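You operate a simulated robot arm through the tools that you are given. There is no shell and no other tool.

Carry out the task below with a simulated robot arm. There is one attempt and no reset: what you move stays moved.

TASK
Set the controls near the top of the front bench. At the end: the office line knob is turned to line 4; the office gate key is switched on; the office field key is switched on; the office hall key is switched on; whatever was shut is shut again. Leave all else as you found it, and nothing knocked over.
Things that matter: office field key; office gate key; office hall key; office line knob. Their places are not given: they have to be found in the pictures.

It is judged by the outcome, as a careful person would: the job done as asked, and still so three seconds after it is handed in. It fails if anything else is knocked over, pushed out of place, dropped, spilled or broken.

THE ROBOT
A 6-joint arm with a two-finger gripper, fixed in place. Base frame: the origin is on the floor under the middle of its stand, x ahead of it, y to its left, z up; the work surface is at about z = 760. Units: mm, degrees, N and s.
It reaches about 1572 mm from its shoulder. Its first joint turns from -166.0 to 166.0 degrees. Payload 2.45 kg.
The TCP is the grasp point between the finger pads, 20 mm short of the fingertips. In the tool frame z runs along the fingers and y along their closing line. The gripper opens to 140 mm; its body begins 168 mm behind the TCP.
Orientation is told as [roll, pitch, yaw] about the base's x, y, z axes, in that order, counted from this pose: with the fingers straight down and closing along the base's y, the tool's x points along the base's -x, its y along +y and its z along -z.

THE INTERFACE
- The arm moves only by the tool arm_command. Its argument "steps" is a list of rows, each a list of 3 entries, a list of its own where there are three numbers: the shift along the base's x, y, z in mm, then the turn, a rotation vector about the base's x, y, z in degrees, then the opening, from 0 (shut) to 1 (fully open). In form: [[[dx, dy, dz], [ax, ay, az], jaw], ...]. A call has 1 to 20 rows; each row shifts and turns the commanded pose from where the row before left it. Rows are played at 5 a second. More than 50 mm and 8.6 degrees between two rows, or a gripper value outside its range, and nothing of the call is played. Where a pose cannot be reached the arm comes as near as it can. A force on the tool above 40 N (or 10 N above the force at the start of the call, whichever is more), or a blocked arm, ends the call early, and 0.2 s more pass. The fingers move at their own pace (about 45 mm/s each) and stop on an object; they squeeze with about 32 N. The grip force told is the motor's: it shows also when the fingers shut on nothing. Time passes only in rows, and 0.2 s behind the last, so rows that do not move let the fingers close. It gives the time, the measured TCP pose, the force on the tool (base axes), the opening and the grip force at its end, in the units of the frame above (readings bear some noise), with the torque about the TCP (base axes, N m) and any sound that the robot's microphone picked up.
- Cameras (640 x 400 px; columns grow to the right, rows downward): "scene" is fixed at [52.4, -499.5, 1589.6]; the picture's right is [0.72, -0.69, 0.00], its down [-0.27, -0.28, -0.92] and it looks along [0.64, 0.67, -0.39] (base axes); focal length 324 px, centre (320, 200). "wrist" rides on the gripper at [78, 11, -209] in the tool frame; the picture's right is [-0.14, 0.99, 0.00], its down [-0.92, -0.13, -0.37] and it looks along [-0.36, -0.05, 0.93] (tool axes); focal length 280 px, centre (320, 200).
- capture(camera): a new picture of that camera. The clock stands still meanwhile.
- locate(camera, pixels): for up to 12 pixels [column, row] of the newest picture of that camera ("zoom" is the newest enlarged one), the place [x, y, z] in the base frame of the surface seen there, good to about 2 mm. The clock stands still meanwhile.
- enlarge(camera, box): a new picture of the part [left, top, right, bottom] of that camera's present view, enlarged. The clock stands still meanwhile.
- sign_off(): hands the job in; it is judged then, once.

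Open the gripper and draw the arm clear of the work before you hand the job in, unless the task says otherwise.

The tools are called after "Request:" by a JSON object that holds its "fn" and its "kwargs". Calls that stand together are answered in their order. arm_command: Moves the arm, as the interface text tells. Its arguments: {"type":"object","properties":{"steps":{"type":"array","items":{"type":"array"}}},"required":["steps"]} The other tools are called the same way: capture (camera) takes a picture; locate (camera, pixels) gives the place of the surface under pixels of a picture; enlarge (camera, box) takes an enlarged picture of a part of a camera's view; sign_off () hands the job in.

At the start:

```text
time_s: 0.0
tcp_pos: [807.2, 131.7, 1136.4]
orientation: [0.1, -0.2, 0.0]
ft_force: [0.1, -0.3, 0.0]
wrist_torque: [-0.02, -0.02, 0.0]
opening: 139.9
finger_force: 0.0
```

scene: 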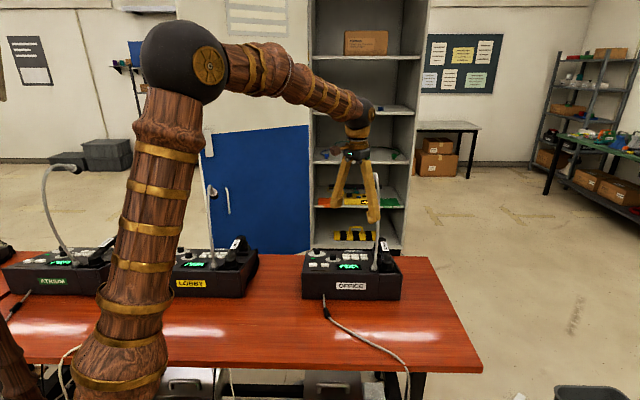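
wrist: 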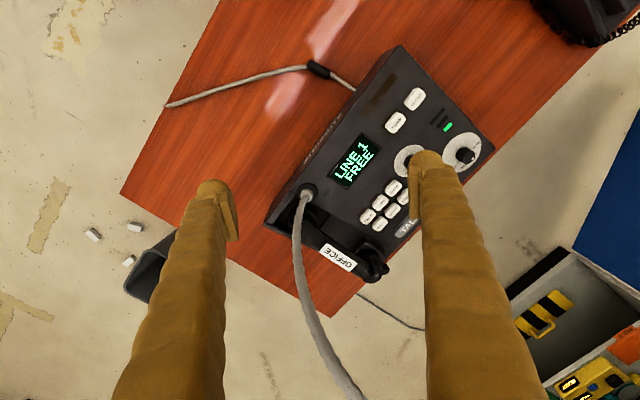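

The office station is the box around scene (350,275) and in the wrist view around (380,165), with a display reading "LINE 1 FREE". I'll enlarge both views to find the keys and knob.

Request:
{"fn": "enlarge", "kwargs": {"camera": "wrist", "box": [260, 40, 500, 290]}}

Request:
{"fn": "enlarge", "kwargs": {"camera": "scene", "box": [290, 220, 420, 310]}}

```text
1.60 times, centred on (380, 165) of wrist
```

zoom: 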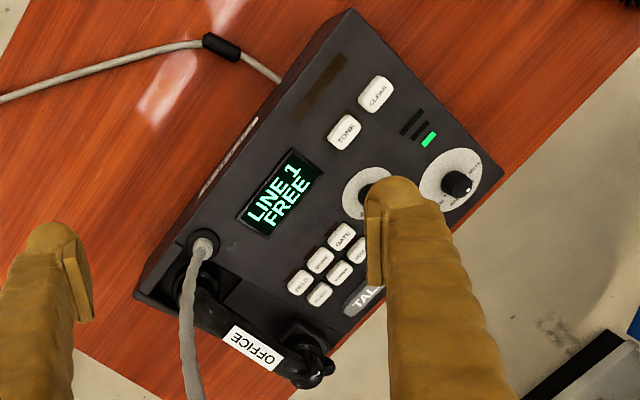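

```text
4.44 times, centred on (355, 265) of scene
```

zoom: 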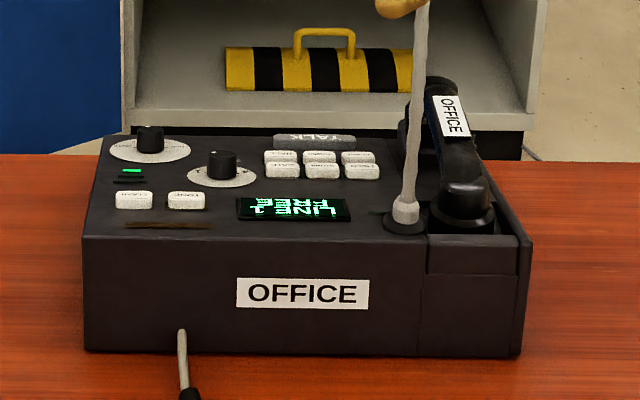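

The station has a display, six small keys, a line knob, and a second dial, with a gooseneck mic and handset. I'll locate the main points of it in the scene zoom.

Request:
{"fn": "locate", "kwargs": {"camera": "zoom", "pixels": [[150, 135], [220, 160], [222, 180], [281, 157], [321, 157], [358, 157], [281, 171], [321, 171], [362, 171], [186, 200], [406, 210], [315, 141]]}}

Request:
{"fn": "locate", "kwargs": {"camera": "wrist", "pixels": [[465, 154], [406, 158], [394, 187], [380, 201], [367, 216], [391, 210], [379, 223], [405, 198], [306, 194], [355, 160], [395, 122], [414, 99]]}}

```text
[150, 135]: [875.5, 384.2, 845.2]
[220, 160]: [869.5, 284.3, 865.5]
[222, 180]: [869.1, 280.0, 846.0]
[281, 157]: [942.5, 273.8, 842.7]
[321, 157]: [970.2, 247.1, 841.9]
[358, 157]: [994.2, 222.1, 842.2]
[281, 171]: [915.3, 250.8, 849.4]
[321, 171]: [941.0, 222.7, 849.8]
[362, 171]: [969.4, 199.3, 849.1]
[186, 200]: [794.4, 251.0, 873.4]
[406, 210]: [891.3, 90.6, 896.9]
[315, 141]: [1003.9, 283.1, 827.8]
```

```text
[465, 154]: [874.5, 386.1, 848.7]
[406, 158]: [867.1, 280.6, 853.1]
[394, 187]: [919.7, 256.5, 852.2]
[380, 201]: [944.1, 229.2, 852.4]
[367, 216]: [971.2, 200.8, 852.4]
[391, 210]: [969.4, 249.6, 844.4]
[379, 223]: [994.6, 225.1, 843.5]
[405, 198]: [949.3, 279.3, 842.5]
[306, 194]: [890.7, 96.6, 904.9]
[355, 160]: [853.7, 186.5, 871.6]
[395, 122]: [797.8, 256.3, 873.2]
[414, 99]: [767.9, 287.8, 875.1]
```

The panel slopes down toward (+x,+y), with the keys at about x 915–995, y 200–280. The gooseneck mic rises near the gripper, so I'll locate points along it before moving.

Request:
{"fn": "locate", "kwargs": {"camera": "wrist", "pixels": [[302, 220], [300, 250], [304, 280], [312, 310], [322, 340], [336, 370], [350, 395], [430, 160], [445, 210], [214, 190], [372, 265], [340, 257]]}}

Request:
{"fn": "enlarge", "kwargs": {"camera": "scene", "box": [300, 120, 460, 220]}}

```text
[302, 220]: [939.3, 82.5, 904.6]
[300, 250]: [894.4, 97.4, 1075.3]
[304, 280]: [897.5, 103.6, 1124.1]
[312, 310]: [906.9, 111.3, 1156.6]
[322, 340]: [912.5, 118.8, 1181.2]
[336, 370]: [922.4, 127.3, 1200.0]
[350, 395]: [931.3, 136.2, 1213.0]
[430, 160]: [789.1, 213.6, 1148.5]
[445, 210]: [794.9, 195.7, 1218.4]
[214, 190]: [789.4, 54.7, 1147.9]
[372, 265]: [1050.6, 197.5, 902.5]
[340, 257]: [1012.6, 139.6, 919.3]
```

```text
4.00 times, centred on (380, 170) of scene
```

zoom: 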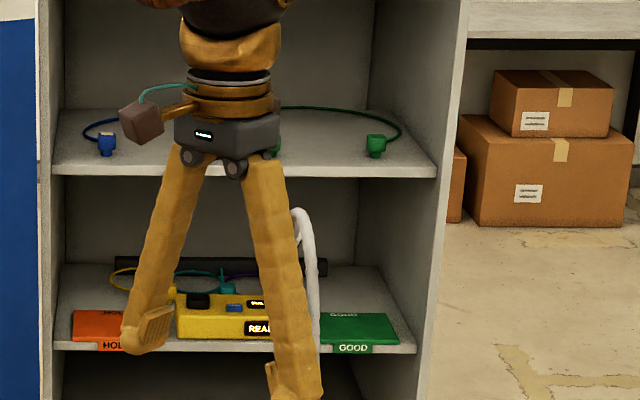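

The gooseneck rises from about (891,92) to a top of about (960,167,1228) and curves forward. I'll check where the neighbouring lobby station's neck stands before moving, so I keep clear of both.

Request:
{"fn": "locate", "kwargs": {"camera": "scene", "pixels": [[212, 255], [209, 210], [206, 180], [240, 258], [180, 280], [258, 262], [302, 280], [400, 280], [250, 180], [75, 168]]}}

Request:
{"fn": "enlarge", "kwargs": {"camera": "wrist", "box": [340, 60, 500, 160]}}

```text
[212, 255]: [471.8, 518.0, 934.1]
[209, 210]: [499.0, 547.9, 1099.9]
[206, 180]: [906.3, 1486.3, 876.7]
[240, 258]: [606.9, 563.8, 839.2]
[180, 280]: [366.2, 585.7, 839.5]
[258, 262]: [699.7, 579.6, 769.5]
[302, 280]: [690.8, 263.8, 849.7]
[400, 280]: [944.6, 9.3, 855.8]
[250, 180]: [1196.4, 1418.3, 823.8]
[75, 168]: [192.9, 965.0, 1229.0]
```

```text
4.00 times, centred on (420, 110) of wrist
```

zoom: 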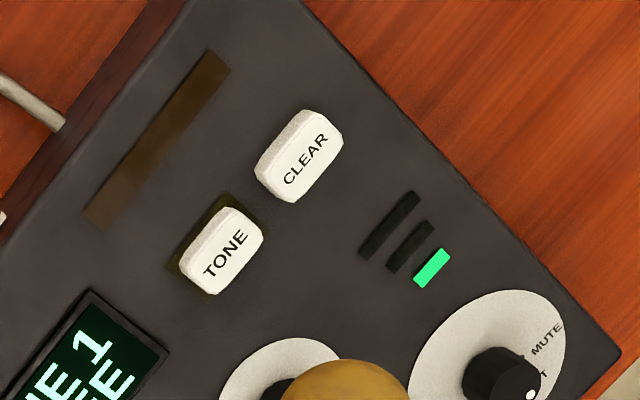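

The lobby neck is far off at (490,530). I'll move in +y away from the office neck, then +x, then yaw -45° so the camera faces the panel from its free side.

Request:
{"fn": "arm_command", "kwargs": {"steps": [[[0, 45, 0], [0, 0, 0], 1], [[0, 45, 0], [0, 0, 0], 1], [[0, 45, 0], [0, 0, 0], 1], [[0, 45, 0], [0, 0, 0], 1], [[0, 0, 0], [0, 0, -7.5], 1], [[0, 0, 0], [0, 0, -7.5], 1], [[0, 0, 0], [0, 0, -7.5], 1], [[0, 0, 0], [0, 0, -7.5], 1], [[0, 0, 0], [0, 0, -7.5], 1], [[0, 0, 0], [0, 0, -7.5], 1], [[20, 0, 0], [0, 0, 0], 1], [[20, 0, 0], [0, 0, 0], 1], [[20, 0, 0], [0, 0, 0], 1], [[0, 0, 0], [0, 0, 0], 1]]}}

Request:
{"fn": "capture", "kwargs": {"camera": "wrist"}}

Request:
{"fn": "capture", "kwargs": {"camera": "scene"}}

```text
time_s: 3.0
tcp_pos: [867.1, 312.7, 1136.5]
orientation: [0.0, -0.2, -45.0]
ft_force: [-0.5, -0.3, -0.2]
wrist_torque: [0.06, -0.01, 0.01]
opening: 140.1
finger_force: 0.0
```

```text
taken
```

wrist: 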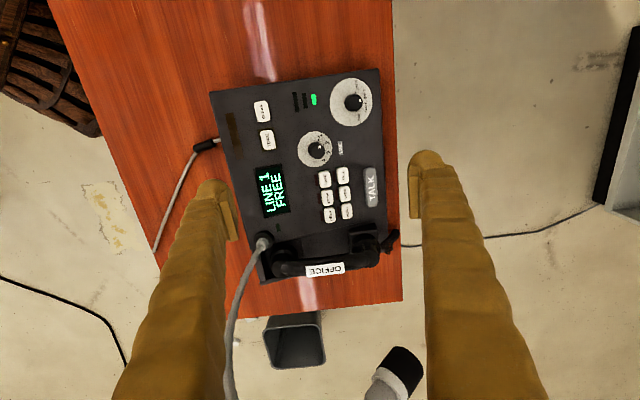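

```text
taken
```

scene: 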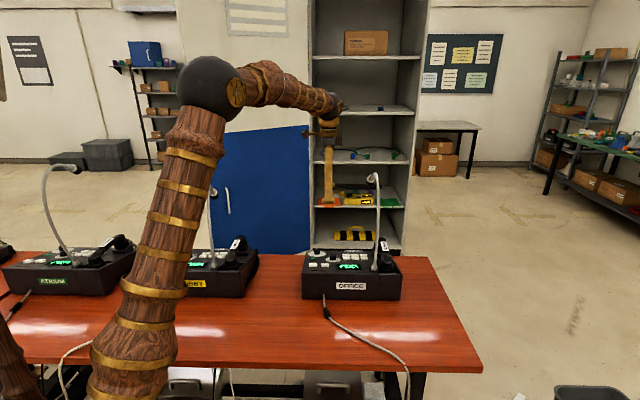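

The panel now shows clearly between the fingers: keys around (335,195), line knob at (318,150), and the mic head is visible at (400,370). I'll zoom in on the panel and locate the mic head.

Request:
{"fn": "enlarge", "kwargs": {"camera": "wrist", "box": [260, 80, 400, 168]}}

Request:
{"fn": "locate", "kwargs": {"camera": "wrist", "pixels": [[400, 360], [385, 385], [415, 375], [395, 350], [264, 242], [245, 275], [230, 330], [228, 390]]}}

Request:
{"fn": "enlarge", "kwargs": {"camera": "wrist", "box": [280, 160, 400, 235]}}

```text
4.55 times, centred on (330, 124) of wrist
```

zoom: 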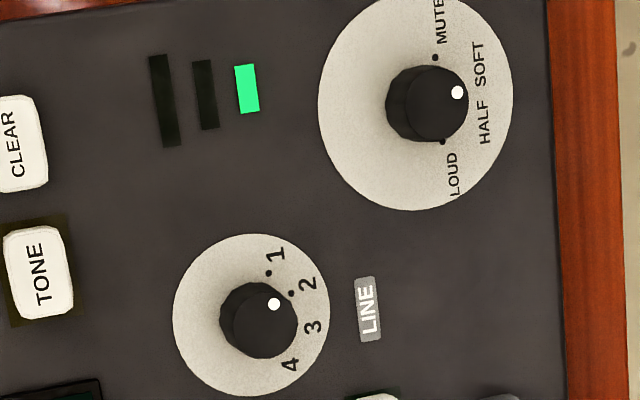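

```text
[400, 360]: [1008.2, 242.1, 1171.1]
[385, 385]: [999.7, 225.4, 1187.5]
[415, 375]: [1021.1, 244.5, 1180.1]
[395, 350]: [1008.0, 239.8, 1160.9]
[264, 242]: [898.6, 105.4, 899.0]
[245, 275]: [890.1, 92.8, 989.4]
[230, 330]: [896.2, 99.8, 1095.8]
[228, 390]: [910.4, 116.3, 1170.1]
```

```text
5.33 times, centred on (340, 198) of wrist
```

zoom: 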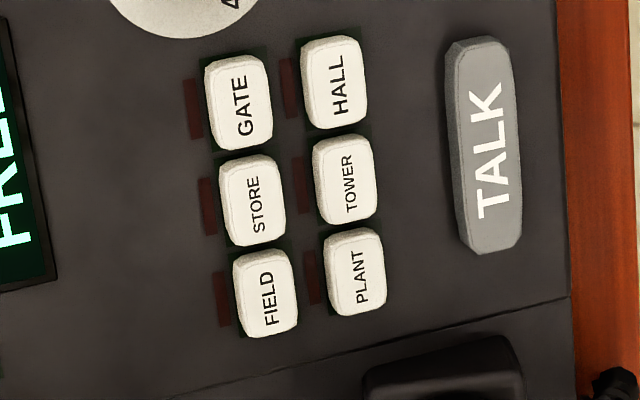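

Keys read GATE/STORE/FIELD (back row) and HALL/TOWER/PLANT (front row), each with a dark red lamp; the line knob has positions 1–4 running clockwise. I'll close the gripper here in the free air to see the closed fingertip shape.

Request:
{"fn": "arm_command", "kwargs": {"steps": [[[0, 0, 0], [0, 0, 0], 0], [[0, 0, 0], [0, 0, 0], 0], [[0, 0, 0], [0, 0, 0], 0], [[0, 0, 0], [0, 0, 0], 0], [[0, 0, 0], [0, 0, 0], 0], [[0, 0, 0], [0, 0, 0], 0], [[0, 0, 0], [0, 0, 0], 0], [[0, 0, 0], [0, 0, 0], 0], [[0, 0, 0], [0, 0, 0], 0]]}}

Request:
{"fn": "capture", "kwargs": {"camera": "wrist"}}

Request:
{"fn": "enlarge", "kwargs": {"camera": "scene", "box": [260, 80, 420, 180]}}

Request:
{"fn": "enlarge", "kwargs": {"camera": "scene", "box": [290, 140, 386, 200]}}

```text
time_s: 5.0
tcp_pos: [866.4, 311.7, 1135.1]
orientation: [0.1, -0.3, -45.0]
ft_force: [0.3, -0.5, -0.2]
wrist_torque: [0.01, 0.02, -0.02]
opening: 0.0
finger_force: 29.1
```

```text
taken
```

wrist: 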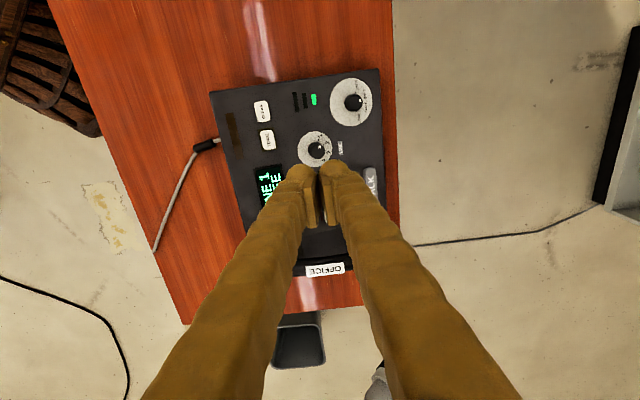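

```text
4.00 times, centred on (340, 130) of scene
```

zoom: 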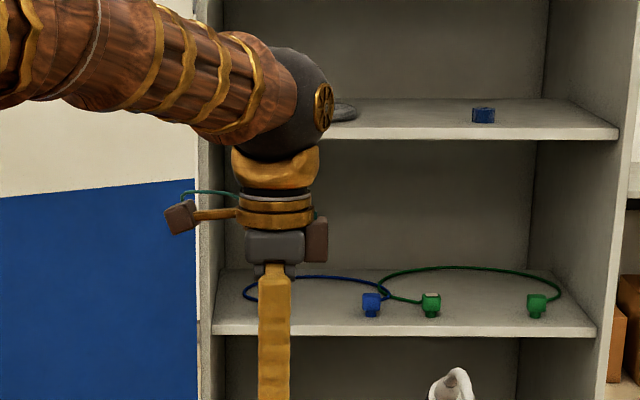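

```text
6.67 times, centred on (338, 170) of scene
```

zoom: 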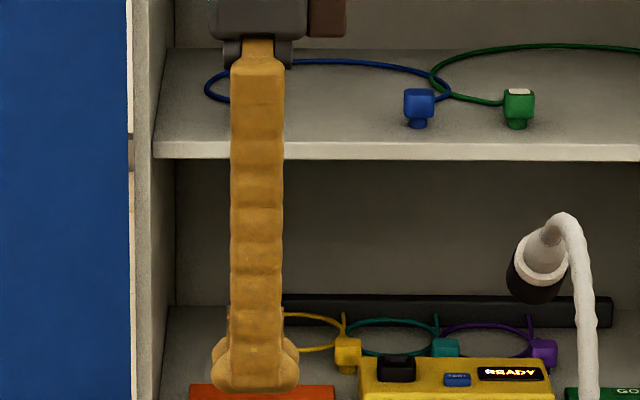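

The scene zoom shows the fingertips flare into paddle-like pads at about (255,365). I'll measure their edges with locate.

Request:
{"fn": "locate", "kwargs": {"camera": "zoom", "pixels": [[214, 375], [220, 385], [255, 388], [296, 375], [290, 385], [255, 340], [233, 320], [282, 320], [216, 360], [296, 358], [255, 250], [255, 300]]}}

Request:
{"fn": "enlarge", "kwargs": {"camera": "wrist", "box": [270, 140, 370, 240]}}

```text
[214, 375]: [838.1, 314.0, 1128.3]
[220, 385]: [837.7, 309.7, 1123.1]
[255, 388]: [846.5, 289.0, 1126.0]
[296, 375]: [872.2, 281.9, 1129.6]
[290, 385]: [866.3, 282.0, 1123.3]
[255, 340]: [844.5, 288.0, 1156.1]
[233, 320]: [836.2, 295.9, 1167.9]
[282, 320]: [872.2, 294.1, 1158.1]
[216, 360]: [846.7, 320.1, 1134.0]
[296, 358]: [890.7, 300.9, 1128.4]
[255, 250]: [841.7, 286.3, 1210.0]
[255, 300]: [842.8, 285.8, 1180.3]
```

```text
4.00 times, centred on (320, 190) of wrist
```

zoom: 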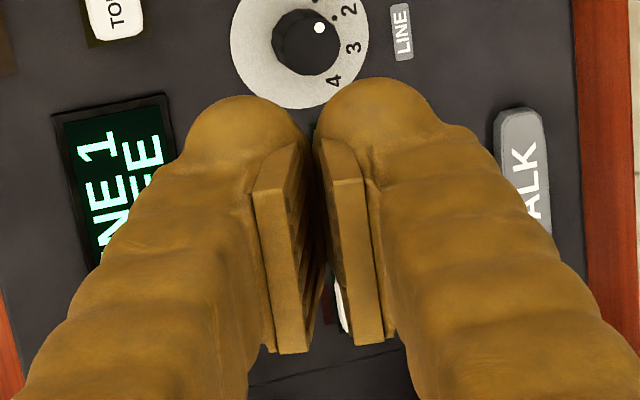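

I need the fingertip shape in more detail, so I'll zoom tightly on the tips in the scene view around (328,194).

Request:
{"fn": "enlarge", "kwargs": {"camera": "scene", "box": [312, 180, 344, 200]}}

Request:
{"fn": "enlarge", "kwargs": {"camera": "wrist", "box": [270, 80, 400, 161]}}

```text
16.00 times, centred on (328, 190) of scene
```

zoom: 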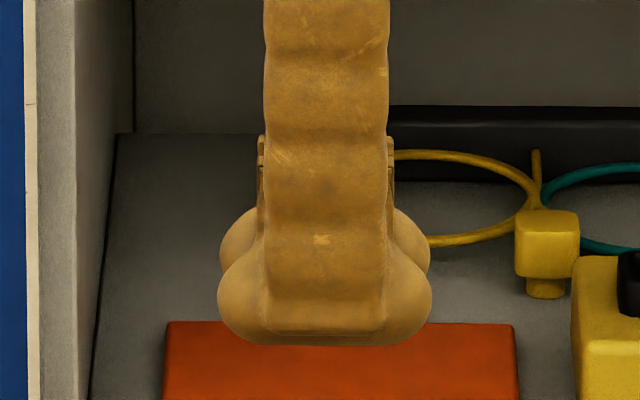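

```text
4.92 times, centred on (335, 120) of wrist
```

zoom: 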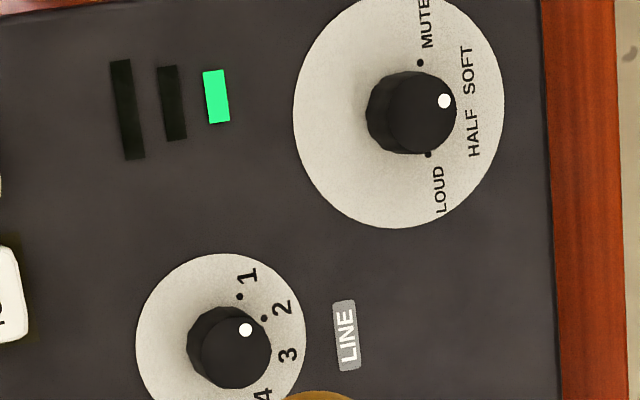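

The tips are rounded bulbs about 46 mm wide along tool x and 30 mm thick each. Now I'll measure the panel plane and the line knob from this zoom (knob top near (235,345), dial around it).

Request:
{"fn": "locate", "kwargs": {"camera": "zoom", "pixels": [[60, 200], [240, 30], [530, 60], [420, 250], [520, 350], [80, 350], [245, 330], [235, 348], [225, 340], [145, 345], [220, 260], [300, 340]]}}

Request:
{"fn": "locate", "kwargs": {"camera": "wrist", "pixels": [[225, 110], [375, 80], [385, 140], [240, 180], [320, 267], [330, 262], [300, 272], [318, 180], [390, 230], [215, 95]]}}

```text
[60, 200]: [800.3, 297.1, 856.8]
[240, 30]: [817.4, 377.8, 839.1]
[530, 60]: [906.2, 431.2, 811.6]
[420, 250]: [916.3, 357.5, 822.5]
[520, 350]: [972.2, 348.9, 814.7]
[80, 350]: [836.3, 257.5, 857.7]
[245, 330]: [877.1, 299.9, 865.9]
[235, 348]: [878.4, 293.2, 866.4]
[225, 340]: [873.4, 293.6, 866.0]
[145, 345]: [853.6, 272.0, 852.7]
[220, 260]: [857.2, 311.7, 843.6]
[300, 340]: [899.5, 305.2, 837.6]
```

```text
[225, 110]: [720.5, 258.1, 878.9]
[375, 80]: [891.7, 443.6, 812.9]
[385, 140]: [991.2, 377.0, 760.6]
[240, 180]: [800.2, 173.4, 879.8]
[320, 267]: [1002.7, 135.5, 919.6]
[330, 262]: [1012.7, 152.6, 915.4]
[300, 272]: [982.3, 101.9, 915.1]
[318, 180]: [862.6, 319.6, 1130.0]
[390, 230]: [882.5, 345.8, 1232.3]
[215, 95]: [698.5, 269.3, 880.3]
```

The panel slopes 14.85° down toward (+x,+y), so its normal is about (0.18,0.18,0.97); the line-knob dial centre is near (875.5,289,844). I'll swing back to yaw 0, tilt the tool to match the normal, and come down to hover 110 mm above the knob with the gripper half open.

Request:
{"fn": "arm_command", "kwargs": {"steps": [[[0, 0, 0], [0, 0, 7.5], 0.5], [[0, 0, 0], [0, 0, 7.5], 0.5], [[0, 0, 0], [0, 0, 7.5], 0.5], [[0, 0, 0], [0, 0, 7.5], 0.5], [[0, 0, 0], [0, 0, 7.5], 0.5], [[0, 0, 0], [0, 0, 7.5], 0.5], [[5, -1, -10], [-5.25, 5.25, 0], 0.5], [[5, -1, -15], [-5.25, 5.25, 0], 0.5], [[5, -1, -30], [0, 0, 0], 0.5], [[5, 0, -30], [0, 0, 0], 0.5], [[4, 0, -30], [0, 0, 0], 0.5], [[5, 0, -30], [0, 0, 0], 0.5], [[0, 0, -30], [0, 0, 0], 0.5], [[0, 0, -10], [0, 0, 0], 0.5], [[0, 0, 0], [0, 0, 0], 0.5]]}}

Request:
{"fn": "capture", "kwargs": {"camera": "wrist"}}

Request:
{"fn": "capture", "kwargs": {"camera": "scene"}}

```text
time_s: 8.2
tcp_pos: [894.7, 308.7, 950.5]
orientation: [-10.6, 10.4, -1.0]
ft_force: [-0.2, 0.6, 0.8]
wrist_torque: [0.02, -0.01, 0.04]
opening: 69.9
finger_force: 0.0
```

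```text
taken
```

wrist: 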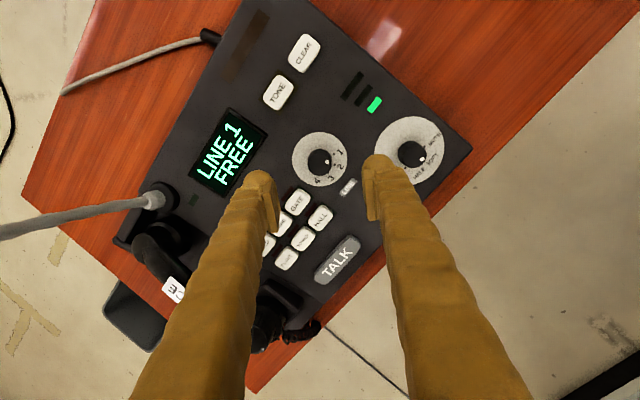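

```text
taken
```

scene: 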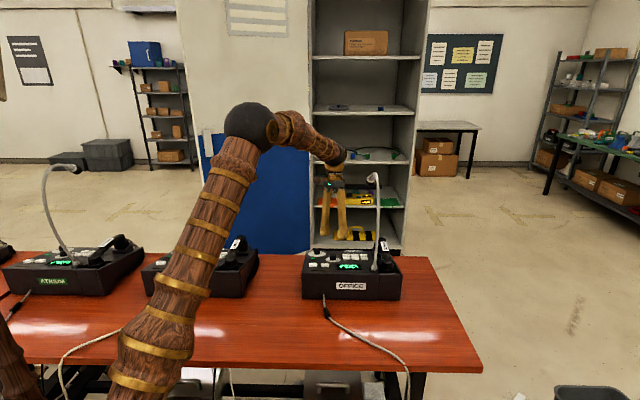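

The knob sits at (320,160) in the wrist view, right on the tool axis. I'll zoom in to measure its top and dial edges precisely.

Request:
{"fn": "enlarge", "kwargs": {"camera": "wrist", "box": [280, 125, 376, 185]}}

```text
6.67 times, centred on (328, 155) of wrist
```

zoom: 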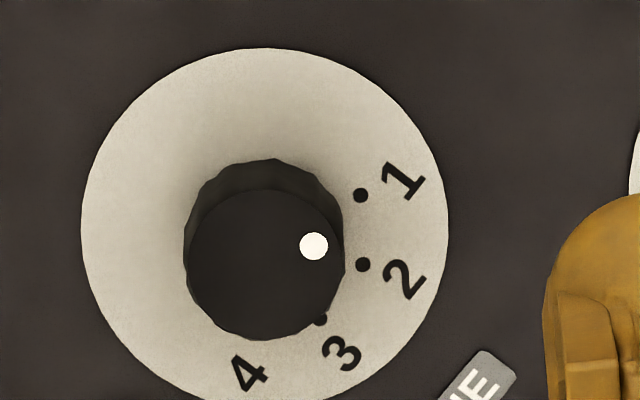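

Request:
{"fn": "locate", "kwargs": {"camera": "zoom", "pixels": [[263, 264], [195, 264], [330, 264], [263, 200], [263, 328], [90, 232], [440, 232], [265, 56], [314, 246], [30, 100], [550, 60], [560, 250]]}}

```text
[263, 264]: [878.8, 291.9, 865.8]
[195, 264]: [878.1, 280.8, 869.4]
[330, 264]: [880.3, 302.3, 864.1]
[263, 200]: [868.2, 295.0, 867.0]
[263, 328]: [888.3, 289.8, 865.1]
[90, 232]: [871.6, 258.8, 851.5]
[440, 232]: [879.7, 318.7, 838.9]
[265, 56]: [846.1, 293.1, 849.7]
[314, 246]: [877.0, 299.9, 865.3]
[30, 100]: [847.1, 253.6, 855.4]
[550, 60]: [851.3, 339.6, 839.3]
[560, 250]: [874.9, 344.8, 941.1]
```

Knob top centre is at (878.8,291.9,865.8), nearly exactly on the tool axis. I'll descend along the normal so the tips stop about 3 mm over the dial, with the gripper opened to about 56 mm.

Request:
{"fn": "arm_command", "kwargs": {"steps": [[[-3.6, -4.5, -19.4], [0, 0, 0], 0.4], [[-3.6, -3.6, -19.4], [0, 0, 0], 0.4], [[-3.2, -3.2, -17.0], [0, 0, 0], 0.4], [[-1.8, -1.8, -9.7], [0, 0, 0], 0.4], [[-1.5, -1.5, -7.7], [0, 0, 0], 0.4], [[-0.9, -0.9, -4.7], [0, 0, 0], 0.4], [[-0.9, -0.9, -4.8], [0, 0, 0], 0.4], [[0, 0, 0], [0, 0, 0], 0.4]]}}

Request:
{"fn": "capture", "kwargs": {"camera": "wrist"}}

Request:
{"fn": "enlarge", "kwargs": {"camera": "scene", "box": [290, 190, 418, 270]}}

```text
time_s: 10.0
tcp_pos: [880.8, 291.3, 868.0]
orientation: [-10.6, 10.3, -1.0]
ft_force: [0.3, 0.2, -0.2]
wrist_torque: [-0.04, 0.01, 0.01]
opening: 56.1
finger_force: 0.1
```

```text
taken
```

wrist: 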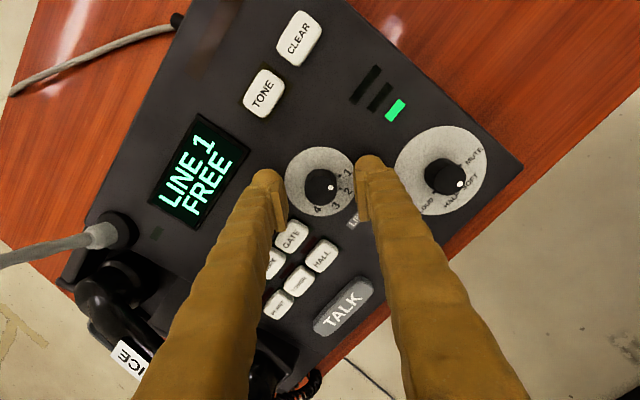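

```text
5.00 times, centred on (354, 230) of scene
```

zoom: 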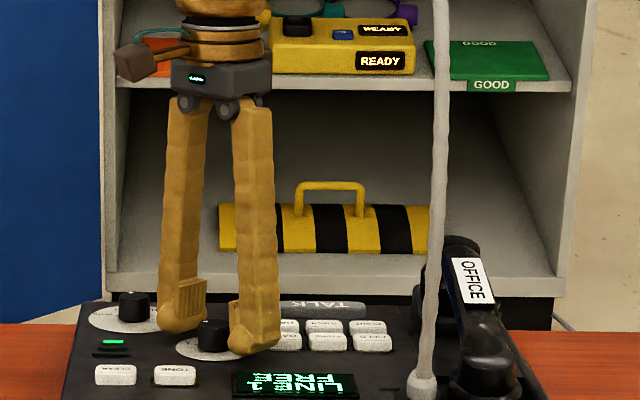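

The fingers straddle the knob (knob at (320,183), finger pads at about 285 and 360). I'll close on it.

Request:
{"fn": "arm_command", "kwargs": {"steps": [[[0, 0, 0], [0, 0, 0], 0.25], [[0, 0, 0], [0, 0, 0], 0.1], [[0, 0, 0], [0, 0, 0], 0.1], [[0, 0, 0], [0, 0, 0], 0.1], [[0, 0, 0], [0, 0, 0], 0.1]]}}

Request:
{"fn": "enlarge", "kwargs": {"camera": "wrist", "box": [140, 100, 428, 280]}}

```text
time_s: 11.2
tcp_pos: [881.0, 292.5, 867.7]
orientation: [-10.6, 10.2, -1.0]
ft_force: [1.4, 18.4, 0.9]
wrist_torque: [0.19, -0.04, -0.03]
opening: 25.1
finger_force: 32.4
```

```text
2.22 times, centred on (284, 190) of wrist
```

zoom: 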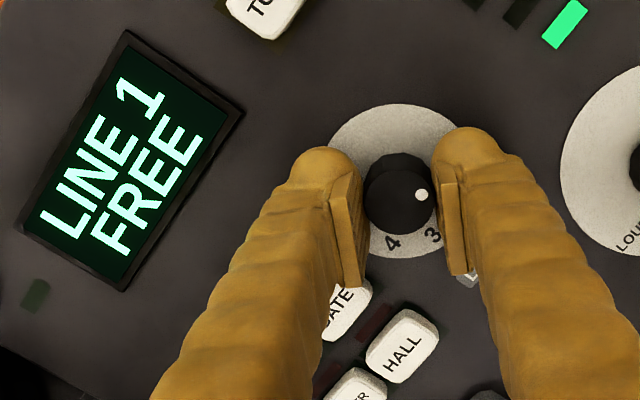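

The knob is held at 25 mm with 32 N, with about 18 N side force in y, so I'll shift 0.8 mm in +y to ease it. Then I'll turn 80° clockwise about the panel normal (toward line 3).

Request:
{"fn": "arm_command", "kwargs": {"steps": [[[0, 0.8, 0], [0, 0, 0], 0.1], [[0, 0, 0], [-1.448, -1.448, -7.736], 0.1], [[0, 0, 0], [-1.448, -1.448, -7.736], 0.1], [[0, 0, 0], [-1.448, -1.448, -7.736], 0.1], [[0, 0, 0], [-1.448, -1.448, -7.736], 0.1], [[0, 0, 0], [-1.448, -1.448, -7.736], 0.1], [[0, 0, 0], [0, 0, 0], 0.1]]}}

Request:
{"fn": "capture", "kwargs": {"camera": "wrist"}}

```text
time_s: 12.8
tcp_pos: [880.6, 293.2, 867.1]
orientation: [-14.7, 1.0, -40.3]
ft_force: [-14.0, -20.5, 9.6]
wrist_torque: [-0.22, 0.17, 0.04]
opening: 25.3
finger_force: 32.2
```

```text
taken
```

wrist: 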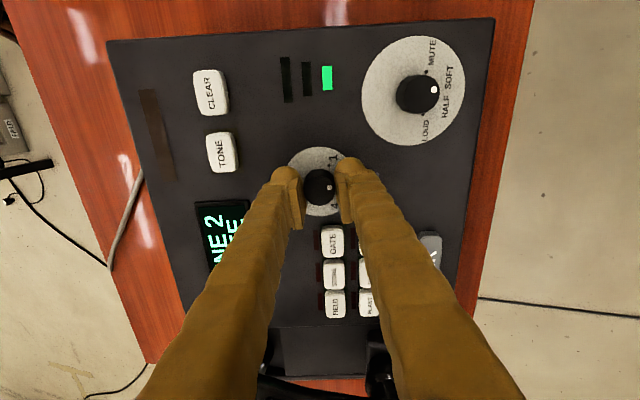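

The display shows LINE 2 after 40°. Force is about 24 N along the closing line, so I'll shift about 1.2 mm back toward the measured knob axis and turn another 40°.

Request:
{"fn": "arm_command", "kwargs": {"steps": [[[-1.0, -0.7, 0], [0, 0, 0], 0.1], [[0, 0, 0], [-1.448, -1.448, -7.736], 0.1], [[0, 0, 0], [-1.448, -1.448, -7.736], 0.1], [[0, 0, 0], [-1.448, -1.448, -7.736], 0.1], [[0, 0, 0], [-1.448, -1.448, -7.736], 0.1], [[0, 0, 0], [-1.448, -1.448, -7.736], 0.1], [[0, 0, 0], [0, 0, 0], 0.1]]}}

Request:
{"fn": "capture", "kwargs": {"camera": "wrist"}}

Request:
{"fn": "enlarge", "kwargs": {"camera": "scene", "box": [290, 190, 418, 270]}}

```text
time_s: 14.4
tcp_pos: [878.1, 292.1, 867.2]
orientation: [-12.2, -8.6, -79.2]
ft_force: [-8.1, -23.7, 19.7]
wrist_torque: [-0.26, 0.17, 0.06]
opening: 25.2
finger_force: 32.5
```

```text
taken
```

wrist: 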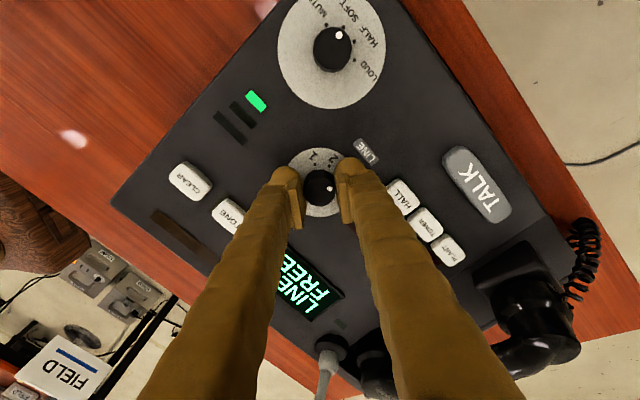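

```text
5.00 times, centred on (354, 230) of scene
```

zoom: 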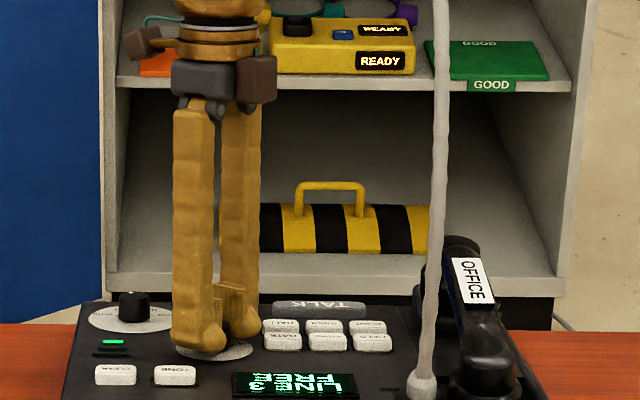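

The display now reads LINE 3. The tool feels about 20 N upward, perhaps a fingertip rubbing near the GATE key, so I'll open and lift off along the normal before checking.

Request:
{"fn": "arm_command", "kwargs": {"steps": [[[0, 0, 0], [0, 0, 0], 0.25], [[0, 0, 0], [0, 0, 0], 0.35], [[1.0, 1.0, 5.3], [0, 0, 0], 0.35], [[3.0, 3.0, 16], [0, 0, 0], 0.4], [[5.4, 5.4, 29], [0, 0, 0], 0.4], [[5.4, 5.4, 29], [0, 0, 0], 0.4], [[0, 0, 0], [0, 0, 0], 0.4]]}}

Request:
{"fn": "capture", "kwargs": {"camera": "wrist"}}

```text
time_s: 16.0
tcp_pos: [895.4, 307.9, 946.3]
orientation: [-12.3, -8.7, -79.3]
ft_force: [0.0, -0.4, 0.1]
wrist_torque: [0.03, 0.01, 0.0]
opening: 56.1
finger_force: 0.1
```

```text
taken
```

wrist: 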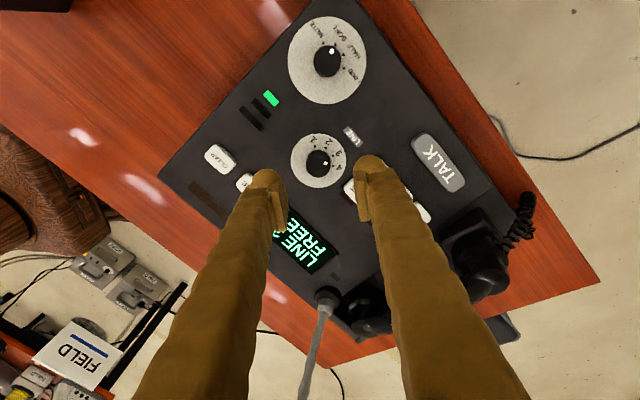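

I'm clear. I'll rotate the tool back +65° about the normal at this height so the last 40° turn stays away from the GATE key, and zoom in on the knob.

Request:
{"fn": "arm_command", "kwargs": {"steps": [[[0, 0, 0], [1.471, 1.471, 7.857], 0.4], [[0, 0, 0], [1.471, 1.471, 7.857], 0.4], [[0, 0, 0], [1.471, 1.471, 7.857], 0.4], [[0, 0, 0], [1.471, 1.471, 7.857], 0.4], [[0, 0, 0], [1.471, 1.471, 7.857], 0.4], [[0, 0, 0], [1.471, 1.471, 7.857], 0.4], [[0, 0, 0], [1.471, 1.471, 7.857], 0.4], [[0, 0, 0], [1.471, 1.471, 7.857], 0.4], [[0, 0, 0], [0, 0, 0], 0.4]]}}

Request:
{"fn": "capture", "kwargs": {"camera": "wrist"}}

Request:
{"fn": "enlarge", "kwargs": {"camera": "wrist", "box": [272, 120, 368, 180]}}

```text
time_s: 18.0
tcp_pos: [895.4, 306.4, 946.7]
orientation: [-13.0, 7.1, -15.8]
ft_force: [0.6, 0.0, 0.6]
wrist_torque: [-0.01, -0.01, 0.0]
opening: 56.1
finger_force: 0.0
```

```text
taken
```

wrist: 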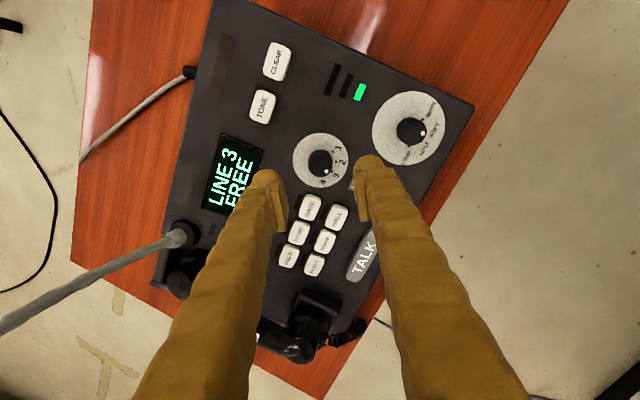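

```text
6.67 times, centred on (320, 150) of wrist
```

zoom: 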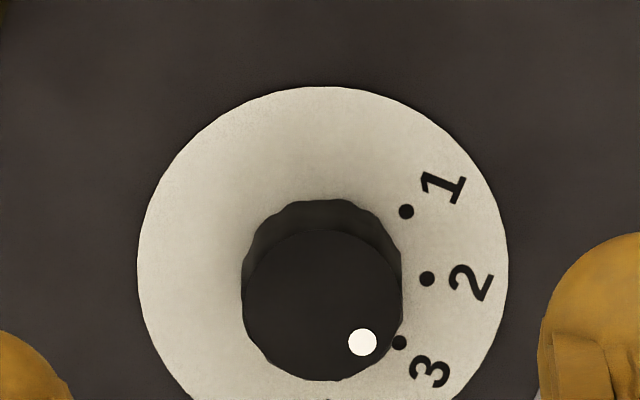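

The knob pointer sits on 3 and display says LINE 3. I'll descend along the axis, close on the knob, and turn the last 40°.

Request:
{"fn": "arm_command", "kwargs": {"steps": [[[-4.2, -3.7, -19.4], [0, 0, 0], 0.4], [[-4.2, -3.7, -19.4], [0, 0, 0], 0.4], [[-3.2, -3.0, -15.5], [0, 0, 0], 0.4], [[-1.9, -1.8, -9.7], [0, 0, 0], 0.4], [[-1.5, -1.5, -7.7], [0, 0, 0], 0.4], [[-1.1, -1.1, -5.8], [0, 0, 0], 0.4], [[0, 0, 0], [0, 0, 0], 0.4], [[0, 0, 0], [0, 0, 0], 0.4]]}}

Request:
{"fn": "capture", "kwargs": {"camera": "wrist"}}

```text
time_s: 19.8
tcp_pos: [878.7, 292.0, 868.6]
orientation: [-12.9, 7.2, -15.7]
ft_force: [-0.8, -0.3, 0.0]
wrist_torque: [0.02, 0.02, 0.02]
opening: 56.0
finger_force: 0.0
```

```text
taken
```

wrist: 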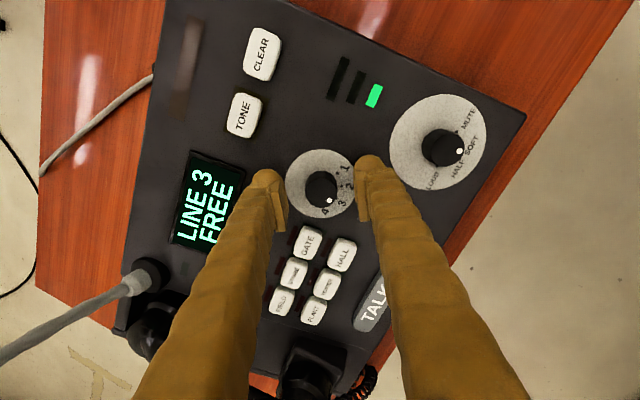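

The knob is centred between the pads at (321,186). I'll close on it and read the force before turning.

Request:
{"fn": "arm_command", "kwargs": {"steps": [[[0, 0, 0], [0, 0, 0], 0.25], [[0, 0, 0], [0, 0, 0], 0.1], [[0, 0, 0], [0, 0, 0], 0.1], [[0, 0, 0], [0, 0, 0], 0.1], [[0, 0, 0], [0, 0, 0], 0.1]]}}

```text
time_s: 21.0
tcp_pos: [878.0, 292.1, 869.4]
orientation: [-12.9, 7.2, -15.8]
ft_force: [-0.5, 17.8, -0.4]
wrist_torque: [0.21, 0.01, -0.07]
opening: 25.4
finger_force: 31.7
```

Gripped at 25.4 mm with an 18 N side load; I'll ease 0.5 mm in +y and turn 40° clockwise to line 4.

Request:
{"fn": "arm_command", "kwargs": {"steps": [[[0.1, 0.5, 0], [0, 0, 0], 0.1], [[0, 0, 0], [-1.448, -1.448, -7.736], 0.1], [[0, 0, 0], [-1.448, -1.448, -7.736], 0.1], [[0, 0, 0], [-1.448, -1.448, -7.736], 0.1], [[0, 0, 0], [-1.448, -1.448, -7.736], 0.1], [[0, 0, 0], [-1.448, -1.448, -7.736], 0.1], [[0, 0, 0], [0, 0, 0], 0.1]]}}

Request:
{"fn": "capture", "kwargs": {"camera": "wrist"}}

Request:
{"fn": "enlarge", "kwargs": {"camera": "scene", "box": [290, 190, 418, 270]}}

```text
time_s: 22.6
tcp_pos: [878.1, 292.0, 869.4]
orientation: [-14.5, -2.9, -54.8]
ft_force: [-2.8, 14.3, 0.7]
wrist_torque: [0.05, -0.07, 0.01]
opening: 25.1
finger_force: 31.3
```

```text
taken
```

wrist: 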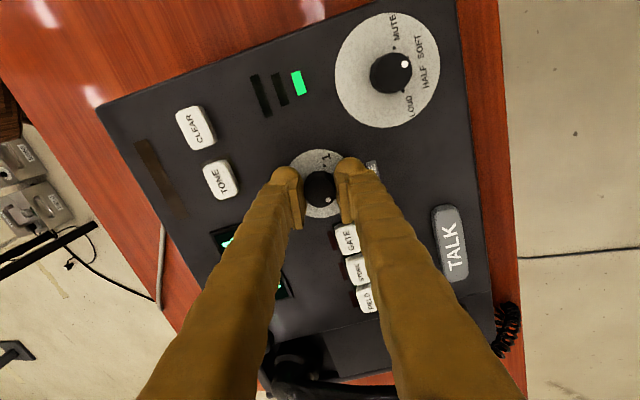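

```text
5.00 times, centred on (354, 230) of scene
```

zoom: 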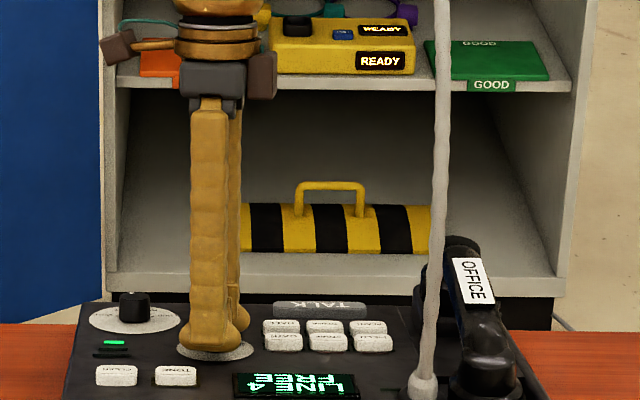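

The scene zoom shows the display now reading LINE 4. I'll open and lift clear along the normal, then verify.

Request:
{"fn": "arm_command", "kwargs": {"steps": [[[0, 0, 0], [0, 0, 0], 0.25], [[0, 0, 0], [0, 0, 0], 0.35], [[1.0, 1.0, 5.3], [0, 0, 0], 0.35], [[3.0, 3.0, 16], [0, 0, 0], 0.4], [[5.4, 5.4, 29], [0, 0, 0], 0.4], [[5.4, 5.4, 29], [0, 0, 0], 0.4], [[4, 4, 29], [0, 0, 0], 0.5], [[0, 0, 0], [0, 0, 0], 0.5]]}}

Request:
{"fn": "capture", "kwargs": {"camera": "wrist"}}

Request:
{"fn": "enlarge", "kwargs": {"camera": "wrist", "box": [200, 110, 424, 250]}}

```text
time_s: 24.4
tcp_pos: [897.8, 311.4, 978.2]
orientation: [-14.6, -2.8, -54.7]
ft_force: [-1.0, -0.3, -0.4]
wrist_torque: [-0.01, 0.0, 0.0]
opening: 70.0
finger_force: 0.1
```

```text
taken
```

wrist: 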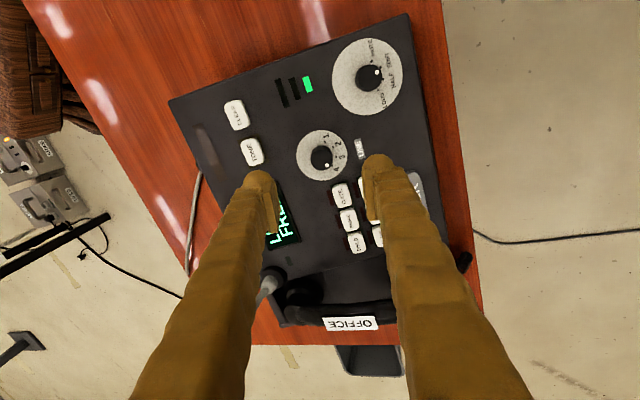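

```text
2.86 times, centred on (312, 180) of wrist
```

zoom: 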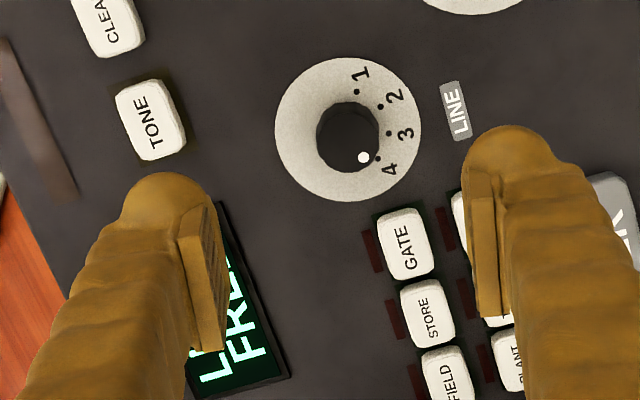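

The knob pointer is on 4. Now I'll measure the key positions from this zoom (GATE at (405,243), STORE (428,313), FIELD (447,375)).

Request:
{"fn": "locate", "kwargs": {"camera": "zoom", "pixels": [[405, 243], [388, 222], [418, 216], [398, 270], [428, 262], [428, 313], [447, 375], [372, 250], [395, 320], [320, 250], [600, 250], [460, 215]]}}

Request:
{"fn": "enlarge", "kwargs": {"camera": "wrist", "box": [300, 160, 444, 250]}}

```text
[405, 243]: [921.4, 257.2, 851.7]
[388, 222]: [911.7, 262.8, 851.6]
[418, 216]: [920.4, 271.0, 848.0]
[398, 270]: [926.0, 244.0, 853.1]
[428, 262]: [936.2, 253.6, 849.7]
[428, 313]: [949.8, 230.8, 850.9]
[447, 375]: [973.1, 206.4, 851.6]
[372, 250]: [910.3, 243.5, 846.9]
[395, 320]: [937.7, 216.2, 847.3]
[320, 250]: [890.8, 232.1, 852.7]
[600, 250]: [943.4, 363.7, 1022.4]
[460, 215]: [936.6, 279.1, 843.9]
```

```text
4.44 times, centred on (372, 205) of wrist
```

zoom: 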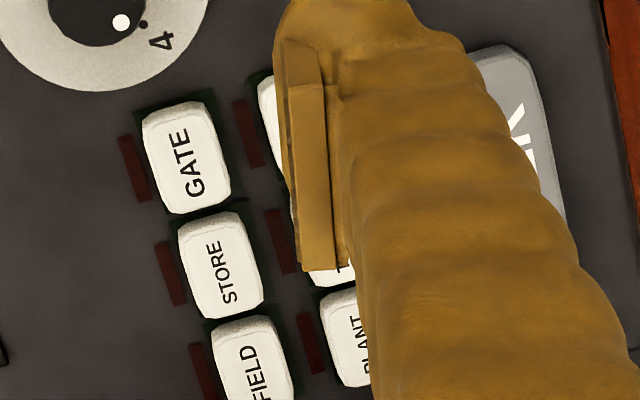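

GATE's centre is about (923,257.5,851), its neighbours 38 mm apart. I'll close the gripper, undo the panel tilt, set yaw -45° and lean the tool 30° toward (-x,+y) so that only the rear fingertip leads, hovering above GATE away from the mic.

Request:
{"fn": "arm_command", "kwargs": {"steps": [[[0, 0, 0], [0.905, 0.905, 4.835], 0], [[0, 0, 0], [0.905, 0.905, 4.835], 0], [[0, 0, 0], [5.25, -5.25, 0], 0], [[0, 0, 0], [5.25, -5.25, 0], 0], [[0, 0, 0], [-5.3, -5.3, 0], 0], [[0, 0, 0], [-5.3, -5.3, 0], 0], [[0, 0, 0], [-5.3, -5.3, 0], 0], [[0, 0, 0], [-5.3, -5.3, 0], 0], [[17.3, -10.3, -10], [0, 0, 0], 0], [[17.3, -10.3, -10], [0, 0, 0], 0], [[17.3, -10.3, -10], [0, 0, 0], 0], [[0, 0, 0], [0, 0, 0], 0]]}}

Request:
{"fn": "capture", "kwargs": {"camera": "wrist"}}

Request:
{"fn": "enlarge", "kwargs": {"camera": "scene", "box": [274, 170, 434, 270]}}

```text
time_s: 27.0
tcp_pos: [947.7, 281.8, 948.1]
orientation: [0.2, -30.2, -45.1]
ft_force: [-0.6, 0.3, 0.5]
wrist_torque: [-0.05, 0.02, 0.01]
opening: 0.1
finger_force: 29.2
```

```text
taken
```

wrist: 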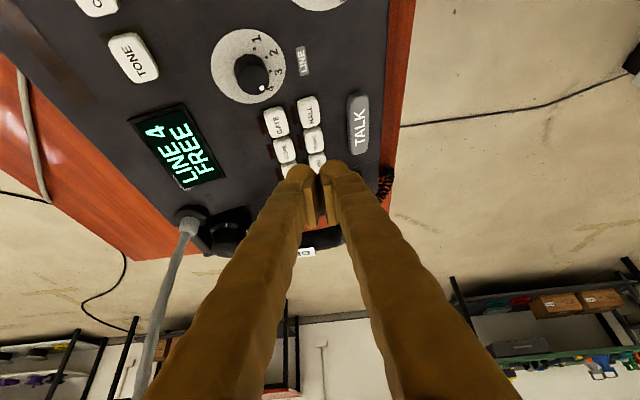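

```text
4.00 times, centred on (354, 220) of scene
```

zoom: 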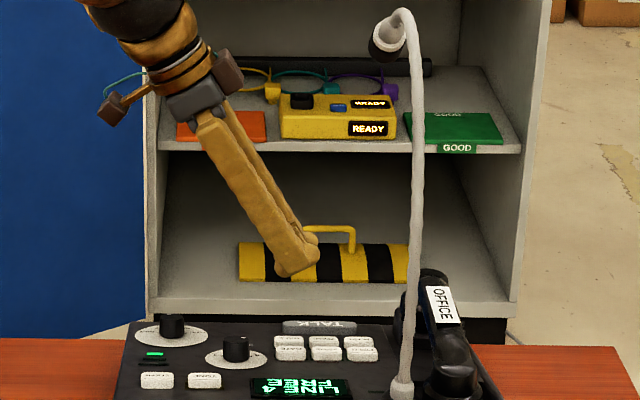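

The tool is leaned 30° with the tips well clear of the mic. I'll locate the rear fingertip's lower surface in the scene zoom (about (297,272)) to calibrate where it will touch, plus the keys.

Request:
{"fn": "locate", "kwargs": {"camera": "zoom", "pixels": [[285, 274], [297, 276], [310, 271], [318, 262], [278, 265], [290, 353], [292, 340], [325, 353], [360, 353], [325, 341], [356, 341], [297, 265]]}}

Request:
{"fn": "enlarge", "kwargs": {"camera": "wrist", "box": [240, 80, 384, 170]}}

```text
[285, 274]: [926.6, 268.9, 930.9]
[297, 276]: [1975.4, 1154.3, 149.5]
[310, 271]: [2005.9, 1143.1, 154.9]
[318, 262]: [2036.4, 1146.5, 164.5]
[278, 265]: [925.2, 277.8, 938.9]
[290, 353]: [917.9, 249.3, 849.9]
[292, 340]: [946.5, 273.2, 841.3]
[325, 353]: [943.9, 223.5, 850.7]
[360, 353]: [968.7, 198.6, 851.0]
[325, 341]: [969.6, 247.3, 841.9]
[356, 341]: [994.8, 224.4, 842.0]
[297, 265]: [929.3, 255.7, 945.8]
```

```text
4.44 times, centred on (312, 125) of wrist
```

zoom: 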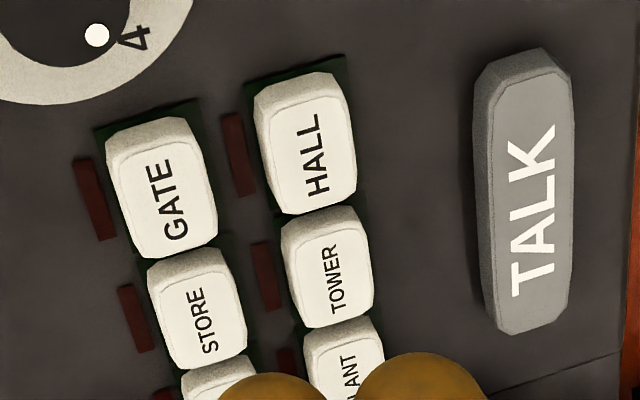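

Request:
{"fn": "locate", "kwargs": {"camera": "zoom", "pixels": [[165, 195], [115, 160], [195, 145], [140, 250], [210, 238], [308, 150], [262, 110], [335, 100], [282, 205], [350, 195], [205, 310], [330, 270]]}}

```text
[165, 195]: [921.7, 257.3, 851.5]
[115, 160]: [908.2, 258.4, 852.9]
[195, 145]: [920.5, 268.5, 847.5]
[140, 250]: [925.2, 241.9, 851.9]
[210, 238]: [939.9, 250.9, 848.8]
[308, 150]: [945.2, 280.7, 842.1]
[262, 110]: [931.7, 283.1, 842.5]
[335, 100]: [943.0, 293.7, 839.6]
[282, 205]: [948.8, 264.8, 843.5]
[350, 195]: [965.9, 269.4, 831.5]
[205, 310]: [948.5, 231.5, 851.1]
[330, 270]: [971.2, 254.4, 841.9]
```

GATE centre is (923,256,851) and HALL (946.5,280,842). I'll move to a point about 30 mm off GATE along the panel normal and check the alignment before touching.

Request:
{"fn": "arm_command", "kwargs": {"steps": [[[-1, -4, -16], [0, 0, 0], 0], [[-1, -4, -16], [0, 0, 0], 0], [[-0.4, -1.3, -14], [0, 0, 0], 0], [[0, 0, 0], [0, 0, 0], 0]]}}

Request:
{"fn": "capture", "kwargs": {"camera": "wrist"}}

Request:
{"fn": "enlarge", "kwargs": {"camera": "scene", "box": [310, 220, 390, 270]}}

Request:
{"fn": "enlarge", "kwargs": {"camera": "wrist", "box": [240, 100, 400, 200]}}

```text
time_s: 28.0
tcp_pos: [946.6, 270.0, 901.9]
orientation: [0.1, -30.2, -45.1]
ft_force: [-0.4, 0.3, 0.5]
wrist_torque: [0.01, 0.02, 0.02]
opening: 0.1
finger_force: 29.1
```

```text
taken
```

wrist: 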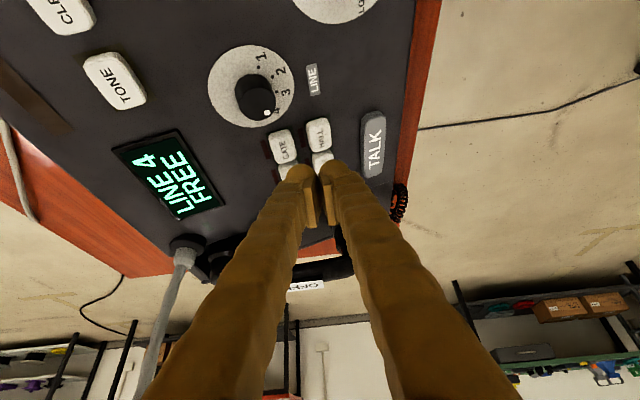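

```text
8.00 times, centred on (350, 245) of scene
```

zoom: 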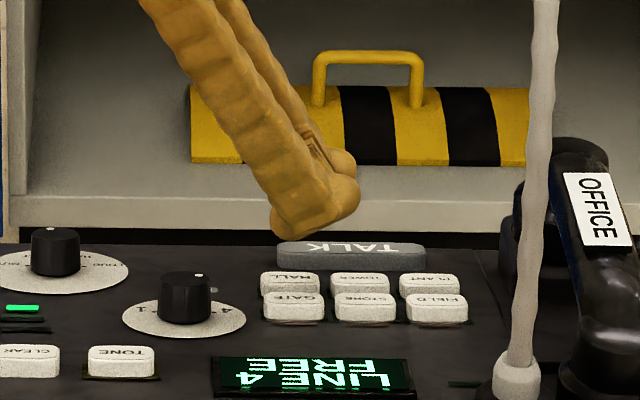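

```text
4.00 times, centred on (320, 150) of wrist
```

zoom: 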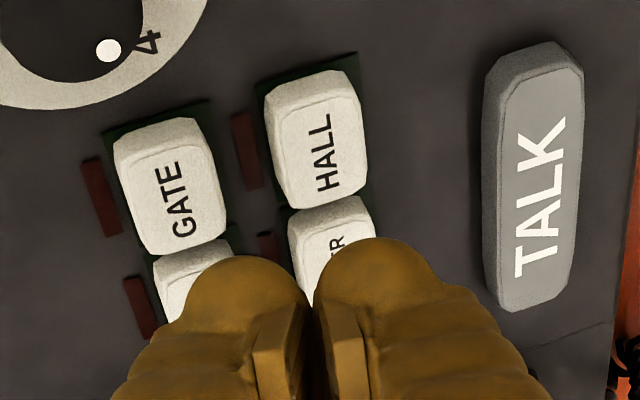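

The rear tip's lowest point (scene zoom (290,238)) lines up above GATE (294,300). I'll come down along the normal to just short of the key.

Request:
{"fn": "arm_command", "kwargs": {"steps": [[[-1.45, -1.45, -7.74], [0, 0, 0], 0], [[-1.45, -1.45, -7.74], [0, 0, 0], 0], [[-0.9, -0.9, -4.83], [0, 0, 0], 0], [[-0.72, -0.72, -3.87], [0, 0, 0], 0], [[0, 0, 0], [0, 0, 0], 0]]}}

Request:
{"fn": "enlarge", "kwargs": {"camera": "scene", "box": [310, 220, 390, 270]}}

Request:
{"fn": "enlarge", "kwargs": {"camera": "wrist", "box": [240, 100, 400, 200]}}

```text
time_s: 29.2
tcp_pos: [943.6, 267.2, 877.8]
orientation: [0.1, -30.2, -45.1]
ft_force: [-0.2, 0.1, 0.6]
wrist_torque: [0.0, 0.03, -0.01]
opening: 0.0
finger_force: 29.4
```

```text
8.00 times, centred on (350, 245) of scene
```

zoom: 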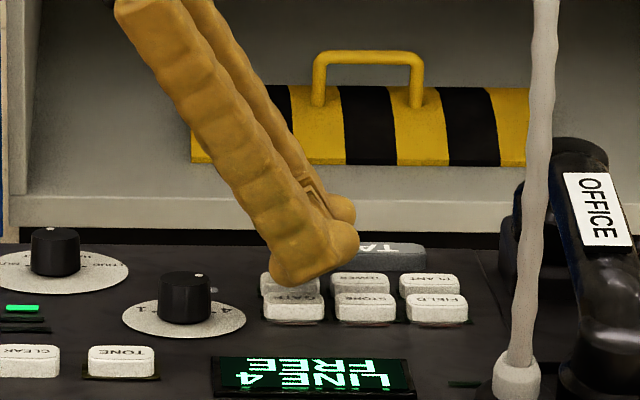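

```text
4.00 times, centred on (320, 150) of wrist
```

zoom: 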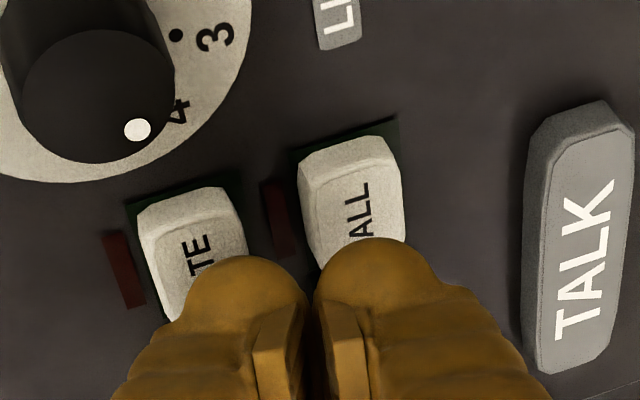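

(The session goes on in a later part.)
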